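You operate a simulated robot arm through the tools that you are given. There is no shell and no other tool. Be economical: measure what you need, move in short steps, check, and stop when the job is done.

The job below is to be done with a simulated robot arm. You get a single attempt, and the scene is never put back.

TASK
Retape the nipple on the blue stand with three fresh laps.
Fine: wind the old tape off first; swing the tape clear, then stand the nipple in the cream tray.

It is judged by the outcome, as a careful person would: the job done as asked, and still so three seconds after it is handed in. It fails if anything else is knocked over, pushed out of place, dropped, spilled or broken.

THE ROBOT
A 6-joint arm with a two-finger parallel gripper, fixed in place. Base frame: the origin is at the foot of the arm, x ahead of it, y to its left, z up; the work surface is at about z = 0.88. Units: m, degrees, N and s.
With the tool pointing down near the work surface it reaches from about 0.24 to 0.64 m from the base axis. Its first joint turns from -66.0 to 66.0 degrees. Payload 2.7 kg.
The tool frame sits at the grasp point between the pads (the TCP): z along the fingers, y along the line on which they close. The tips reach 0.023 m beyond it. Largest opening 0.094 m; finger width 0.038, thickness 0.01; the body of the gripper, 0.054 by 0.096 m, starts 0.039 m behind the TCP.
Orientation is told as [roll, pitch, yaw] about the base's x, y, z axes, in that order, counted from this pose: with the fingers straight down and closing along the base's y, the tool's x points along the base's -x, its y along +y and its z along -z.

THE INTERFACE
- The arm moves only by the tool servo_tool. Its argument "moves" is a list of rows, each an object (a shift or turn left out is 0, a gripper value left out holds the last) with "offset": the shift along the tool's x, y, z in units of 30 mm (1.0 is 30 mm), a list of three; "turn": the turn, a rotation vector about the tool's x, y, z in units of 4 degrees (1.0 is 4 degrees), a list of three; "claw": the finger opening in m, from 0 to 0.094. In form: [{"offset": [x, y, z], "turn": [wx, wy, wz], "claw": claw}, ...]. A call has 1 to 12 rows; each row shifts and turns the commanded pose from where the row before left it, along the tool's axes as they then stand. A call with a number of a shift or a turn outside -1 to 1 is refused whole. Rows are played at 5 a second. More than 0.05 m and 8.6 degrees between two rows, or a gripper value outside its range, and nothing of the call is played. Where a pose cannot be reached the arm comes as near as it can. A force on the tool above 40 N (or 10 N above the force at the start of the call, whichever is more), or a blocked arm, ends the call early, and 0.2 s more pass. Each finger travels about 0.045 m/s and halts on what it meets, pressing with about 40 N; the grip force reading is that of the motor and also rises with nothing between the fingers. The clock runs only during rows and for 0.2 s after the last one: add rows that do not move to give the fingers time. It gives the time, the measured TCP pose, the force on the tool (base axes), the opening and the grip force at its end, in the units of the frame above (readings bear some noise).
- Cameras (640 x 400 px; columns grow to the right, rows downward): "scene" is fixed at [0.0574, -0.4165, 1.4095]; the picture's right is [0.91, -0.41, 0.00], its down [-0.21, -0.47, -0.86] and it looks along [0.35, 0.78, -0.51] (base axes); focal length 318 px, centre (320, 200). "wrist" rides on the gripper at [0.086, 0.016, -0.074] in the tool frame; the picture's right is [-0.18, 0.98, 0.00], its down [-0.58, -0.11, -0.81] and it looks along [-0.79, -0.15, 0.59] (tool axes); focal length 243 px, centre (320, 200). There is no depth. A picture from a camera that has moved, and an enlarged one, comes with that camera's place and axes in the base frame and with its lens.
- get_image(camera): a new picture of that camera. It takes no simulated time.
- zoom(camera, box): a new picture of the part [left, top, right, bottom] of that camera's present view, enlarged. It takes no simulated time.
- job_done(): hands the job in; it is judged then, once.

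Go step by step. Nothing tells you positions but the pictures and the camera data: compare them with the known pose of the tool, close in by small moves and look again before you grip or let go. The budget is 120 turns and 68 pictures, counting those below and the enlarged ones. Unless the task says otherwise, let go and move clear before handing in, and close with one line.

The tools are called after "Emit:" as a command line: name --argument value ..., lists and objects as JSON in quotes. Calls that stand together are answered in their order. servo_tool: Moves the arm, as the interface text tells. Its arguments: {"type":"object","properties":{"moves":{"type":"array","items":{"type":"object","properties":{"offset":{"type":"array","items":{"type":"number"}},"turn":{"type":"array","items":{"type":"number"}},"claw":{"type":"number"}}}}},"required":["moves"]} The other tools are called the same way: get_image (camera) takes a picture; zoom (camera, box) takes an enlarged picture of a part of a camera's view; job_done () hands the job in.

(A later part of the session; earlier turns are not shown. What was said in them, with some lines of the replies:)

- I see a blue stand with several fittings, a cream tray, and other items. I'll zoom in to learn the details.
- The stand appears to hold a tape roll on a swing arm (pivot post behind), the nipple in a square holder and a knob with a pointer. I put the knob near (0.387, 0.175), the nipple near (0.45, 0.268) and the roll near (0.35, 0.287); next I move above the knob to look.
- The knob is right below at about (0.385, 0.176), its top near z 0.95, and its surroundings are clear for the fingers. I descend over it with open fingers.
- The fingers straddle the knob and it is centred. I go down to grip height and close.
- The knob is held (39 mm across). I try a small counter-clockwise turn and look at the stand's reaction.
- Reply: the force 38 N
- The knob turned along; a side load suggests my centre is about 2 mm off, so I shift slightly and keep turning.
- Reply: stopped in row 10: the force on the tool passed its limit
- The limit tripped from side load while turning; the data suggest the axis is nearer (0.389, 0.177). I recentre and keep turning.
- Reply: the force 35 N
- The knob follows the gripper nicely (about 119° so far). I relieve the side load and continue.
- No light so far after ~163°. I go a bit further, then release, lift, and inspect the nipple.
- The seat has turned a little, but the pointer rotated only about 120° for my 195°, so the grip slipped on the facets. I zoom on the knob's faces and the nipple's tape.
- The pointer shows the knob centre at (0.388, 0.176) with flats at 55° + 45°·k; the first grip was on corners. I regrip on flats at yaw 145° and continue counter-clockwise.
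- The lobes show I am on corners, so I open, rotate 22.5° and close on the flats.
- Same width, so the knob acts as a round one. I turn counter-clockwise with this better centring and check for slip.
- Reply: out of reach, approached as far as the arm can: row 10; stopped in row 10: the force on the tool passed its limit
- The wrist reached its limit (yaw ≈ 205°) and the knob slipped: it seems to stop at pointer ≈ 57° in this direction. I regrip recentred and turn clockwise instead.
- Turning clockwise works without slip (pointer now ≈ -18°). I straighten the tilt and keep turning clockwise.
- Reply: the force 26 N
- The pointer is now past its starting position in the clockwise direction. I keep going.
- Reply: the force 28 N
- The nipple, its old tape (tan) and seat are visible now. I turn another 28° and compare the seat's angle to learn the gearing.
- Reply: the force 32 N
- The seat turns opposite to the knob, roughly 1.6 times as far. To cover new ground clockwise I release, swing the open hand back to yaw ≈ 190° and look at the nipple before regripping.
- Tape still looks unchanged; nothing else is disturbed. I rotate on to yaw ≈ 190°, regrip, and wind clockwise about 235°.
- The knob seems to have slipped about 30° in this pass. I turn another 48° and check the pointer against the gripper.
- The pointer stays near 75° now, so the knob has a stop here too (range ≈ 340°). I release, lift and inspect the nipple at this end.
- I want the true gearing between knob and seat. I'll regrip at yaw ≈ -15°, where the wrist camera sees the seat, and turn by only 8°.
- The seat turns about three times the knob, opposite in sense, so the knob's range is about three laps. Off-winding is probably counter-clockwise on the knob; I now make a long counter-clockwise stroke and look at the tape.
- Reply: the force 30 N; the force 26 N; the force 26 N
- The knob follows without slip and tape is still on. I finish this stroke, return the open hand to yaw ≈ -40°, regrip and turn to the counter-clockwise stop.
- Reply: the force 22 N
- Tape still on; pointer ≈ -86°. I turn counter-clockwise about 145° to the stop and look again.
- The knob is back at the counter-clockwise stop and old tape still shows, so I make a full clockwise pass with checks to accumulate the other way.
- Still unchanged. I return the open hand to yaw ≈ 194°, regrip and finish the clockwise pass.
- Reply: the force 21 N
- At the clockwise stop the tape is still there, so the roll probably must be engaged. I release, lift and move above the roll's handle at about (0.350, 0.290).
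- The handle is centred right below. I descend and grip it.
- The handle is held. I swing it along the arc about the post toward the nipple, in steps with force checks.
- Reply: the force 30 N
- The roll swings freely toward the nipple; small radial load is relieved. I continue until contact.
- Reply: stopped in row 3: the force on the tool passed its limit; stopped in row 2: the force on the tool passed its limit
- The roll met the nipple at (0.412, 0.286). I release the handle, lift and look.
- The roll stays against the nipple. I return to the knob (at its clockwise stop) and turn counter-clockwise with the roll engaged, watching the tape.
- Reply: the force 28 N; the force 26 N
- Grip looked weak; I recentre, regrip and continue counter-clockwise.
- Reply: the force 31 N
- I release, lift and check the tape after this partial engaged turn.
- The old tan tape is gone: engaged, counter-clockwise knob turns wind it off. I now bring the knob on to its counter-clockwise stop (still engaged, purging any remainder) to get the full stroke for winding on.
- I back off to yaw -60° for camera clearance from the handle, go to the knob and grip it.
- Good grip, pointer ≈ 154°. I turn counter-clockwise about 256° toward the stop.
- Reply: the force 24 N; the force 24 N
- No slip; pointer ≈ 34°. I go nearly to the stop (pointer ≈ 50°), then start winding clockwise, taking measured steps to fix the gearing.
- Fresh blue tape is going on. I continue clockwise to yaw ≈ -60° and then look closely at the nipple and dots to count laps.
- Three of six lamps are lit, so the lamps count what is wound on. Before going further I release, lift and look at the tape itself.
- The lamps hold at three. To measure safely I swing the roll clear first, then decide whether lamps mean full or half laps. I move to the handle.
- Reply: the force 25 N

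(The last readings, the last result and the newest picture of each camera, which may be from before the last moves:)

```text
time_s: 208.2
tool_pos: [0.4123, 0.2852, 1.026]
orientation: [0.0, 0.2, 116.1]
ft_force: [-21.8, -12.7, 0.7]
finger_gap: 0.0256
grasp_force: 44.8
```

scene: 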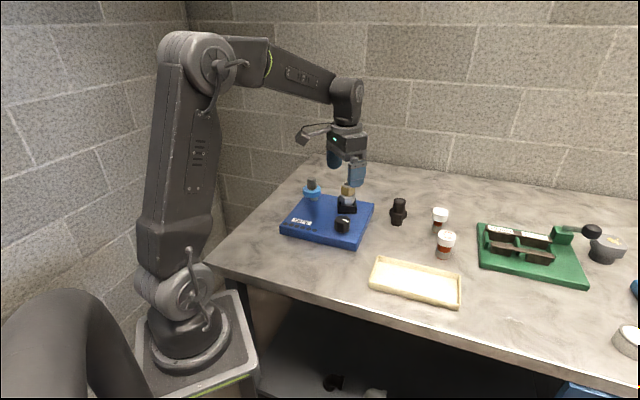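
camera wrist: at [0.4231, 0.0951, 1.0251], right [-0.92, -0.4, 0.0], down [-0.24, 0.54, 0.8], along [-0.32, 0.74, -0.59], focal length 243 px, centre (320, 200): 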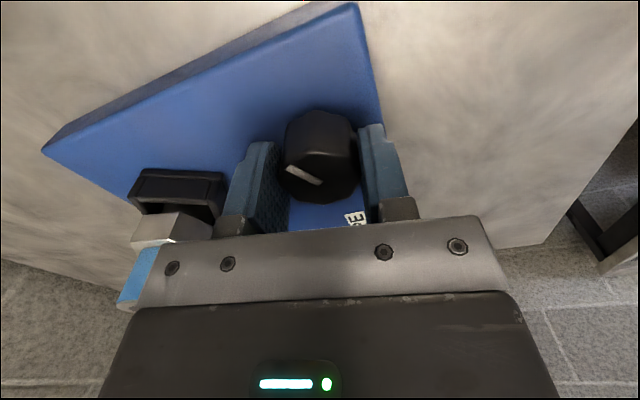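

The handle is held. I swing the roll back clear along the arc.

Emit:
servo_tool --moves '[{"offset": [0, 0.15, 0]}, {"offset": [-0.0065, 0.185, 0], "turn": [0, 0, 1]}, {"offset": [-0.0065, 0.185, 0], "turn": [0, 0, 1]}, {"offset": [-0.0065, 0.185, 0], "turn": [0, 0, 1]}, {"offset": [-0.0065, 0.185, 0], "turn": [0, 0, 1]}]'

Emit:
servo_tool --moves '[{"offset": [-0.0065, 0.185, 0], "turn": [0, 0, 1]}, {"offset": [-0.0065, 0.185, 0], "turn": [0, 0, 1]}, {"offset": [-0.0065, 0.185, 0], "turn": [0, 0, 1]}, {"offset": [-0.0065, 0.185, 0], "turn": [0, 0, 1]}]'

Emit:
servo_tool --moves '[{"offset": [-0.0065, 0.185, 0], "turn": [0, 0, 1]}, {"offset": [-0.0065, 0.185, 0], "turn": [0, 0, 1]}, {"offset": [-0.0065, 0.185, 0], "turn": [0, 0, 1]}, {"offset": [-0.0065, 0.185, 0], "turn": [0, 0, 1]}]'

```text
time_s: 209.4
tool_pos: [0.3886, 0.2793, 1.0262]
orientation: [-0.3, -0.2, 100.0]
ft_force: [0.0, 30.0, -19.6]
finger_gap: 0.0259
grasp_force: 45.1
```

```text
time_s: 210.4
tool_pos: [0.3674, 0.279, 1.0282]
orientation: [-0.6, -0.4, 84.0]
ft_force: [11.4, 33.7, -6.2]
finger_gap: 0.0255
grasp_force: 45.5
```

```text
time_s: 211.4
tool_pos: [0.3487, 0.2846, 1.0293]
orientation: [-0.6, -0.7, 67.9]
ft_force: [27.8, 25.5, -2.0]
finger_gap: 0.0254
grasp_force: 44.7
```

The roll is back clear. I release and return to the knob at yaw ≈ -14°, where the seat is clearly visible.

Emit:
servo_tool --moves '[{"claw": 0.06}, {"claw": 0.06}, {"offset": [0, 0, -0.9], "turn": [-0.15, 0.17, 0]}, {"offset": [0, 0, -0.9]}, {"offset": [0, 0, -0.6], "turn": [0, 0, 1]}, {"turn": [0, 0, 1]}, {"turn": [0, 0, 1]}, {"turn": [0, 0, 1]}, {"turn": [0, 0, 1]}, {"turn": [0, 0, 1]}, {"turn": [0, 0, 1]}, {"turn": [0, 0, 1]}]'

Emit:
servo_tool --moves '[{"turn": [0, 0, 1]}, {"turn": [0, 0, 1]}, {"turn": [0, 0, 1]}, {"turn": [0, 0, 1]}, {"turn": [0, 0, 1]}, {"turn": [0, 0, 1]}, {"turn": [0, 0, 1]}, {"turn": [0, 0, 1]}, {"turn": [0, 0, 1]}, {"turn": [0, 0, 1]}, {"turn": [0, 0, 1]}, {"turn": [0, 0, 1]}]'

Emit:
servo_tool --moves '[{"turn": [0, 0, 0.5]}, {"offset": [-0.54, -0.8, 0]}, {"offset": [-0.54, -0.8, 0]}, {"offset": [-0.54, -0.8, 0]}, {"offset": [-0.54, -0.8, 0]}, {}]'

Emit:
zoom --camera "scene" --box '[280, 170, 380, 245]'

```text
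time_s: 214.0
tool_pos: [0.3443, 0.2822, 1.0992]
orientation: [0.0, 0.6, 36.0]
ft_force: [-0.3, 0.6, 0.0]
finger_gap: 0.0598
grasp_force: 0.0
```

```text
time_s: 216.6
tool_pos: [0.3454, 0.2827, 1.1003]
orientation: [-0.5, 0.4, -11.9]
ft_force: [-0.9, 0.5, -0.7]
finger_gap: 0.0599
grasp_force: 0.0
```

```text
time_s: 218.0
tool_pos: [0.3837, 0.1725, 1.1004]
orientation: [-0.6, 0.4, -13.9]
ft_force: [-0.3, 0.4, 0.7]
finger_gap: 0.0599
grasp_force: 0.1
```

```text
5.33 times, centred on (330, 208) of scene
camera zoom: at [0.0574, -0.4165, 1.4095], right [0.91, -0.41, 0.0], down [-0.21, -0.47, -0.86], along [0.35, 0.78, -0.51], focal length 1694 px, centre (267, 160)
```

zoom: 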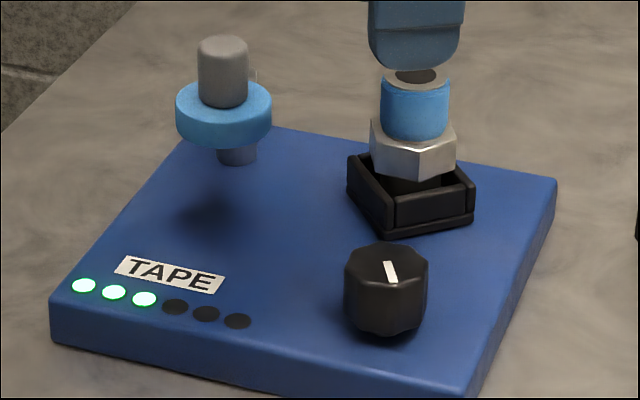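

Lamps stay at three with the roll clear, so knob turns now shouldn't alter the tape. I grip the knob and measure the seat's turn over exactly 12°.

Emit:
servo_tool --moves '[{"offset": [-0.14, 0.17, 0.95], "turn": [-0.15, -0.1, 0]}, {"offset": [0, 0, 0.95]}, {"offset": [0, 0, 0.95]}, {"offset": [0, 0, 0.95]}, {"offset": [0, 0, 0.95]}, {"offset": [0, 0, 0.25]}, {"claw": 0.025}, {"claw": 0.025}, {"claw": 0.025}, {"claw": 0.025}, {"claw": 0.025}]'

Emit:
zoom --camera "wrist" --box '[220, 60, 640, 330]'

Emit:
servo_tool --moves '[{"turn": [0, 0, -1]}, {"turn": [0, 0, -1]}, {"turn": [0, 0, -1]}, {}]'

Emit:
zoom --camera "wrist" --box '[220, 60, 640, 330]'

```text
time_s: 220.4
tool_pos: [0.3891, 0.1768, 0.9486]
orientation: [-0.2, 0.1, -14.1]
ft_force: [-4.3, -25.4, 0.7]
finger_gap: 0.0396
grasp_force: 45.0
```

```text
1.48 times, centred on (430, 195) of wrist
camera zoom: at [0.3087, 0.2127, 1.0235], right [0.42, 0.91, 0.0], down [0.54, -0.25, 0.81], along [0.73, -0.34, -0.59], focal length 359 px, centre (157, 207)
```

zoom: 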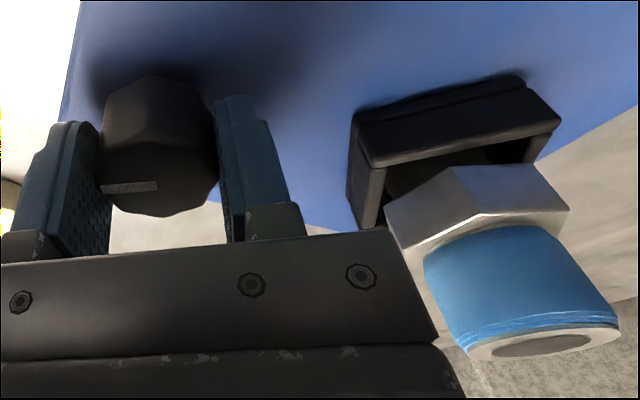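

```text
time_s: 221.4
tool_pos: [0.3877, 0.1769, 0.949]
orientation: [-0.1, 0.2, -2.0]
ft_force: [0.6, -25.1, -16.2]
finger_gap: 0.0396
grasp_force: 45.1
```

```text
1.48 times, centred on (430, 195) of wrist
camera zoom: at [0.3028, 0.1951, 1.0236], right [0.22, 0.98, 0.0], down [0.58, -0.13, 0.8], along [0.79, -0.17, -0.59], focal length 359 px, centre (157, 207)
```

zoom: 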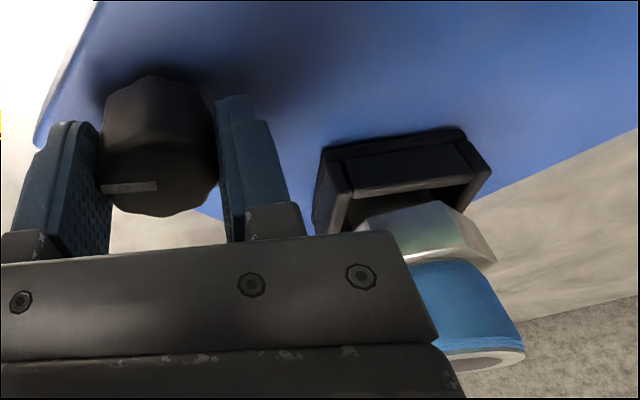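

The seat turned about 83° for 12° of knob, i.e. each lamp is one full lap: three laps are on. I now release the knob, lift, and go above the nipple aligned with its hex flats (yaw ≈ 44°).

Emit:
servo_tool --moves '[{"claw": 0.07}, {"claw": 0.07}, {"offset": [0, 0, -1]}, {"offset": [0, 0, -1]}, {"offset": [0, 0, -1]}, {"offset": [0, 0, -1], "turn": [0, 0, -1]}, {"offset": [0, 0, -1], "turn": [0, 0, -1]}, {"turn": [0, 0, -1]}, {"turn": [0, 0, -1]}, {"turn": [0, 0, -1]}, {"turn": [0, 0, -1]}, {"turn": [0, 0, -1]}]'

Emit:
servo_tool --moves '[{"turn": [0, 0, -1]}, {"turn": [0, 0, -1]}, {"turn": [0, 0, -1]}, {"turn": [0, 0, -1]}, {"turn": [0, 0, -0.6]}, {"offset": [-0.73, 0.14, 0]}, {"offset": [-0.73, 0.14, 0]}, {"offset": [-0.73, 0.14, 0]}, {"offset": [-0.74, 0.14, 0]}, {"offset": [-0.74, 0.14, 0]}, {}]'

Emit:
get_image --camera "wrist"

```text
time_s: 224.0
tool_pos: [0.3889, 0.177, 1.1003]
orientation: [0.1, 0.1, 26.2]
ft_force: [0.0, 0.7, 0.2]
finger_gap: 0.0698
grasp_force: 0.1
```

```text
time_s: 226.4
tool_pos: [0.453, 0.2704, 1.0989]
orientation: [0.0, 0.0, 44.6]
ft_force: [-0.3, 0.8, 0.3]
finger_gap: 0.0701
grasp_force: 0.0
```

```text
8 pictures are left
camera wrist: at [0.3802, 0.2197, 1.1738], right [-0.56, 0.83, 0.0], down [0.49, 0.33, 0.81], along [0.67, 0.45, -0.59], focal length 243 px, centre (320, 200)
```

wrist: 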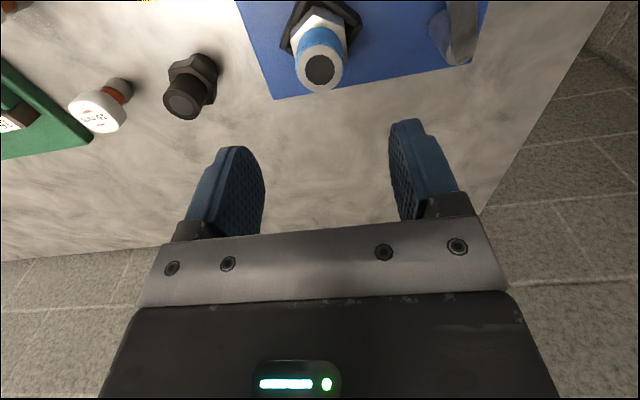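

Emit:
zoom --camera "wrist" --box '[260, 0, 380, 100]'

```text
4.00 times, centred on (320, 50) of wrist
camera zoom: at [0.3802, 0.2197, 1.1738], right [-0.56, 0.83, 0.0], down [0.49, 0.33, 0.81], along [0.67, 0.45, -0.59], focal length 970 px, centre (320, 800)
```

zoom: 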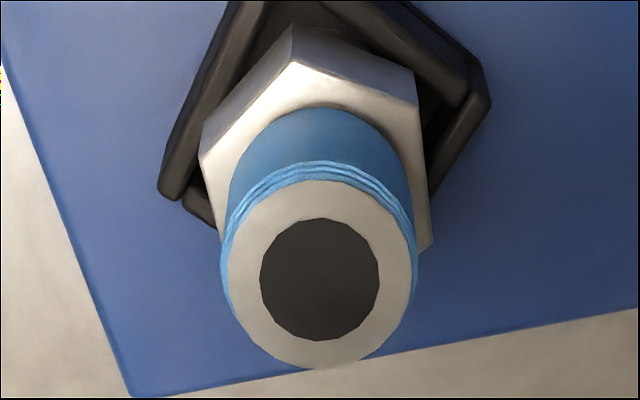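

The tape shows three ridges (three laps), and the hex flats line up within about 2° of my fingers. I descend to hex height and grip the hex.

Emit:
servo_tool --moves '[{"offset": [0, -0.06, 0.9], "turn": [0, 0, -0.6]}, {"offset": [0, 0, 0.9]}, {"offset": [0, 0, 0.9]}, {"offset": [0, 0, 0.9]}, {"offset": [0, 0, 0.83]}, {}, {"claw": 0.03}, {"claw": 0.03}, {"claw": 0.03}, {"claw": 0.03}, {"claw": 0.03}]'

Emit:
get_image --camera "wrist"

```text
time_s: 228.8
tool_pos: [0.4547, 0.2669, 0.9652]
orientation: [0.2, 0.0, 46.9]
ft_force: [-0.8, 1.0, -1.2]
finger_gap: 0.0431
grasp_force: 40.4
```

```text
6 pictures are left
camera wrist: at [0.3835, 0.2144, 1.0401], right [-0.59, 0.81, 0.0], down [0.48, 0.35, 0.81], along [0.65, 0.48, -0.59], focal length 243 px, centre (320, 200)
```

wrist: 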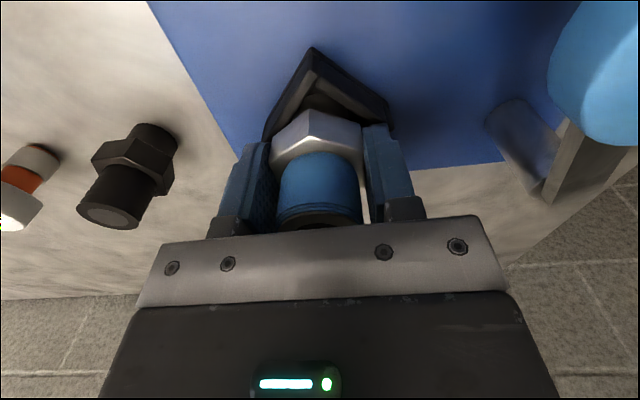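

The hex is firmly held on its flats. I lift straight up and look before travelling.

Emit:
servo_tool --moves '[{"offset": [0, 0, -0.3]}, {"offset": [0, 0, -0.4]}, {"offset": [0, 0, -0.5]}, {"offset": [0, 0, -0.6]}, {"offset": [0, 0, -0.6]}, {"offset": [0, 0, -0.6]}, {"offset": [0, 0, -0.6]}, {"offset": [0, 0, -0.6]}]'

Emit:
zoom --camera "scene" --box '[270, 130, 430, 250]'

```text
time_s: 230.6
tool_pos: [0.4565, 0.2683, 1.0932]
orientation: [0.1, 0.1, 47.0]
ft_force: [-0.1, -0.5, -2.1]
finger_gap: 0.0427
grasp_force: 40.2
```

```text
3.33 times, centred on (350, 190) of scene
camera zoom: at [0.0575, -0.4165, 1.4095], right [0.91, -0.41, 0.0], down [-0.21, -0.47, -0.86], along [0.35, 0.78, -0.51], focal length 1059 px, centre (220, 233)
```

zoom: 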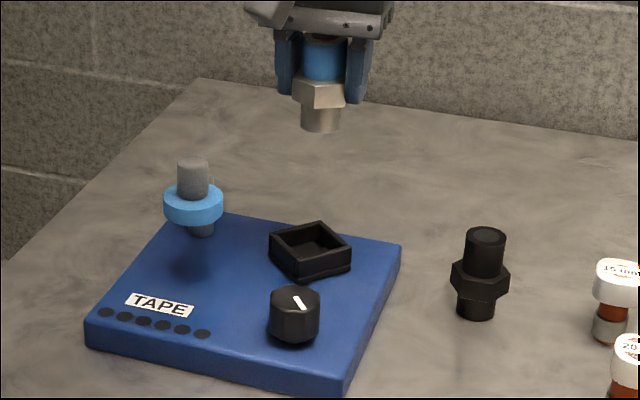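

The nipple is out with its tape intact and held upright; its foot is about 50 mm below the TCP. I carry it over the tray.

Emit:
servo_tool --moves '[{"offset": [0.4, -0.38, 0]}, {"offset": [0.7, -0.66, 0]}, {"offset": [0.72, -0.684, 0]}, {"offset": [0.72, -0.684, 0]}, {"offset": [0.72, -0.684, 0]}, {"offset": [0.72, -0.684, 0]}, {"offset": [0.72, -0.684, 0]}, {"offset": [0.72, -0.684, 0]}, {"offset": [0.72, -0.684, 0]}, {"offset": [0.7, -0.66, 0]}, {"offset": [0.4, -0.38, 0]}, {}]'

Emit:
get_image --camera "scene"

```text
time_s: 233.2
tool_pos: [0.4578, -0.0298, 1.094]
orientation: [0.1, 0.0, 46.9]
ft_force: [-0.4, 0.4, -2.2]
finger_gap: 0.0428
grasp_force: 40.4
```

```text
4 pictures are left
```

scene: 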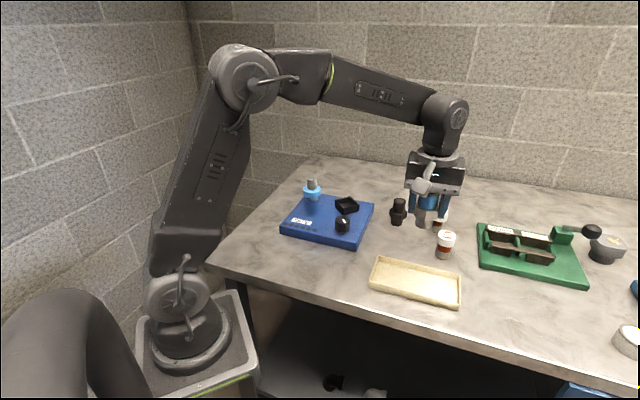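

I am over the tray's centre. I lower in stages toward its floor.

Emit:
servo_tool --moves '[{"offset": [0, 0, 0.8]}, {"offset": [0, 0, 0.8]}, {"offset": [0, 0, 0.8]}, {"offset": [0, 0, 0.8]}, {"offset": [0, 0, 0.7]}, {"offset": [0, 0, 0.5]}, {"offset": [0, 0, 0.23]}, {}]'

Emit:
zoom --camera "scene" --box '[350, 210, 480, 310]'

```text
time_s: 235.0
tool_pos: [0.4572, -0.032, 0.9537]
orientation: [-0.1, 0.0, 46.9]
ft_force: [-0.1, -0.3, -1.9]
finger_gap: 0.0431
grasp_force: 40.2
```

```text
4.00 times, centred on (415, 260) of scene
camera zoom: at [0.0575, -0.4165, 1.4095], right [0.91, -0.41, 0.0], down [-0.21, -0.47, -0.86], along [0.35, 0.78, -0.51], focal length 1270 px, centre (-60, -40)
```

zoom: 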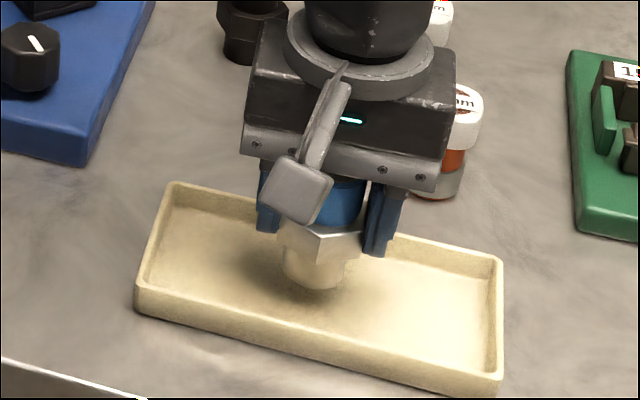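

The nipple is just above the tray floor, well inside the walls. I lower by 2 mm steps, watching for contact.

Emit:
servo_tool --moves '[{"offset": [0, 0, 0.07]}, {"offset": [0, 0, 0.07]}, {"offset": [0, 0, 0.07]}, {"offset": [0, 0, 0.07]}, {}]'

Emit:
servo_tool --moves '[{"offset": [0, 0, 0.05]}, {"offset": [0, 0, 0.05]}, {}]'

```text
time_s: 236.2
tool_pos: [0.4565, -0.0302, 0.9452]
orientation: [0.2, 0.0, 47.0]
ft_force: [0.1, 0.5, -2.2]
finger_gap: 0.0431
grasp_force: 40.0
```

```text
time_s: 237.0
tool_pos: [0.4554, -0.0304, 0.9409]
orientation: [0.1, 0.0, 46.9]
ft_force: [0.3, -0.2, -2.7]
finger_gap: 0.043
grasp_force: 40.2
```

Emit:
servo_tool --moves '[{"offset": [0, 0, 0.05]}, {"offset": [0, 0, 0.05]}, {}]'

Emit:
servo_tool --moves '[{"offset": [0, 0, 0.04]}, {"offset": [0, 0, 0.04]}, {}]'

```text
time_s: 237.8
tool_pos: [0.456, -0.0315, 0.938]
orientation: [0.0, 0.0, 46.8]
ft_force: [0.1, 0.3, -1.8]
finger_gap: 0.0434
grasp_force: 40.1
```

```text
time_s: 238.6
tool_pos: [0.4571, -0.0303, 0.9365]
orientation: [0.1, 0.0, 47.0]
ft_force: [0.2, 0.0, -2.4]
finger_gap: 0.0431
grasp_force: 39.6
```

No contact yet; I keep lowering in small steps.

Emit:
servo_tool --moves '[{"offset": [0, 0, 0.05]}, {"offset": [0, 0, 0.05]}, {}]'

Emit:
servo_tool --moves '[{"offset": [0, 0, 0.04]}, {"offset": [0, 0, 0.04]}, {}]'

```text
time_s: 239.4
tool_pos: [0.4565, -0.0321, 0.9338]
orientation: [0.1, -0.1, 46.9]
ft_force: [0.0, -0.4, -2.9]
finger_gap: 0.0432
grasp_force: 39.5
```

```text
time_s: 240.2
tool_pos: [0.457, -0.0313, 0.9316]
orientation: [-0.1, 0.0, 46.9]
ft_force: [-2.8, 1.0, 2.3]
finger_gap: 0.0431
grasp_force: 39.8
```

The force changed sign: the nipple's foot touches the floor. I press down half a millimetre more, then open and withdraw straight up.

Emit:
servo_tool --moves '[{"offset": [0, 0, 0.02]}, {}]'

Emit:
servo_tool --moves '[{"claw": 0.05}, {"claw": 0.065}, {"claw": 0.065}, {"claw": 0.065}, {"offset": [0, 0, -0.3]}, {"offset": [0, 0, -0.5]}, {"offset": [0, 0, -0.8]}, {"offset": [0, 0, -1]}, {"offset": [0, 0, -1]}, {"offset": [0, 0, -1]}, {"offset": [-0.8, 0, -0.5]}, {"offset": [-0.8, 0, 0]}]'

Emit:
get_image --camera "scene"

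```text
time_s: 240.8
tool_pos: [0.4578, -0.0318, 0.9325]
orientation: [0.0, -0.1, 46.9]
ft_force: [-3.4, 3.1, 10.7]
finger_gap: 0.0431
grasp_force: 40.6
```

```text
time_s: 243.4
tool_pos: [0.4902, 0.0035, 1.0852]
orientation: [0.0, 0.0, 47.0]
ft_force: [-0.3, 0.2, -0.7]
finger_gap: 0.0653
grasp_force: 0.1
```

```text
2 pictures are left
```

scene: 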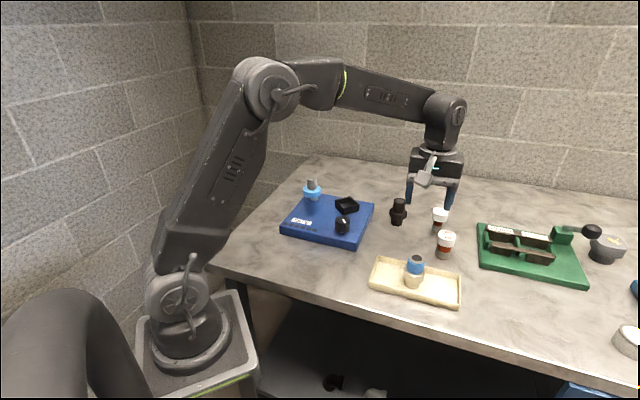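

The nipple stands upright in the cream tray with its blue tape. The roll is clear, nothing else is disturbed and the gripper is empty and away, so I hand in.

Emit:
job_done

```text
The job is handed in.
```

I wound the old tape off, put three fresh laps of blue tape on the nipple, swung the roll clear, and left the nipple standing upright in the cream tray. Three of the stand's lamps were lit and the tape showed three ridges. Nothing else looked moved in the last picture.
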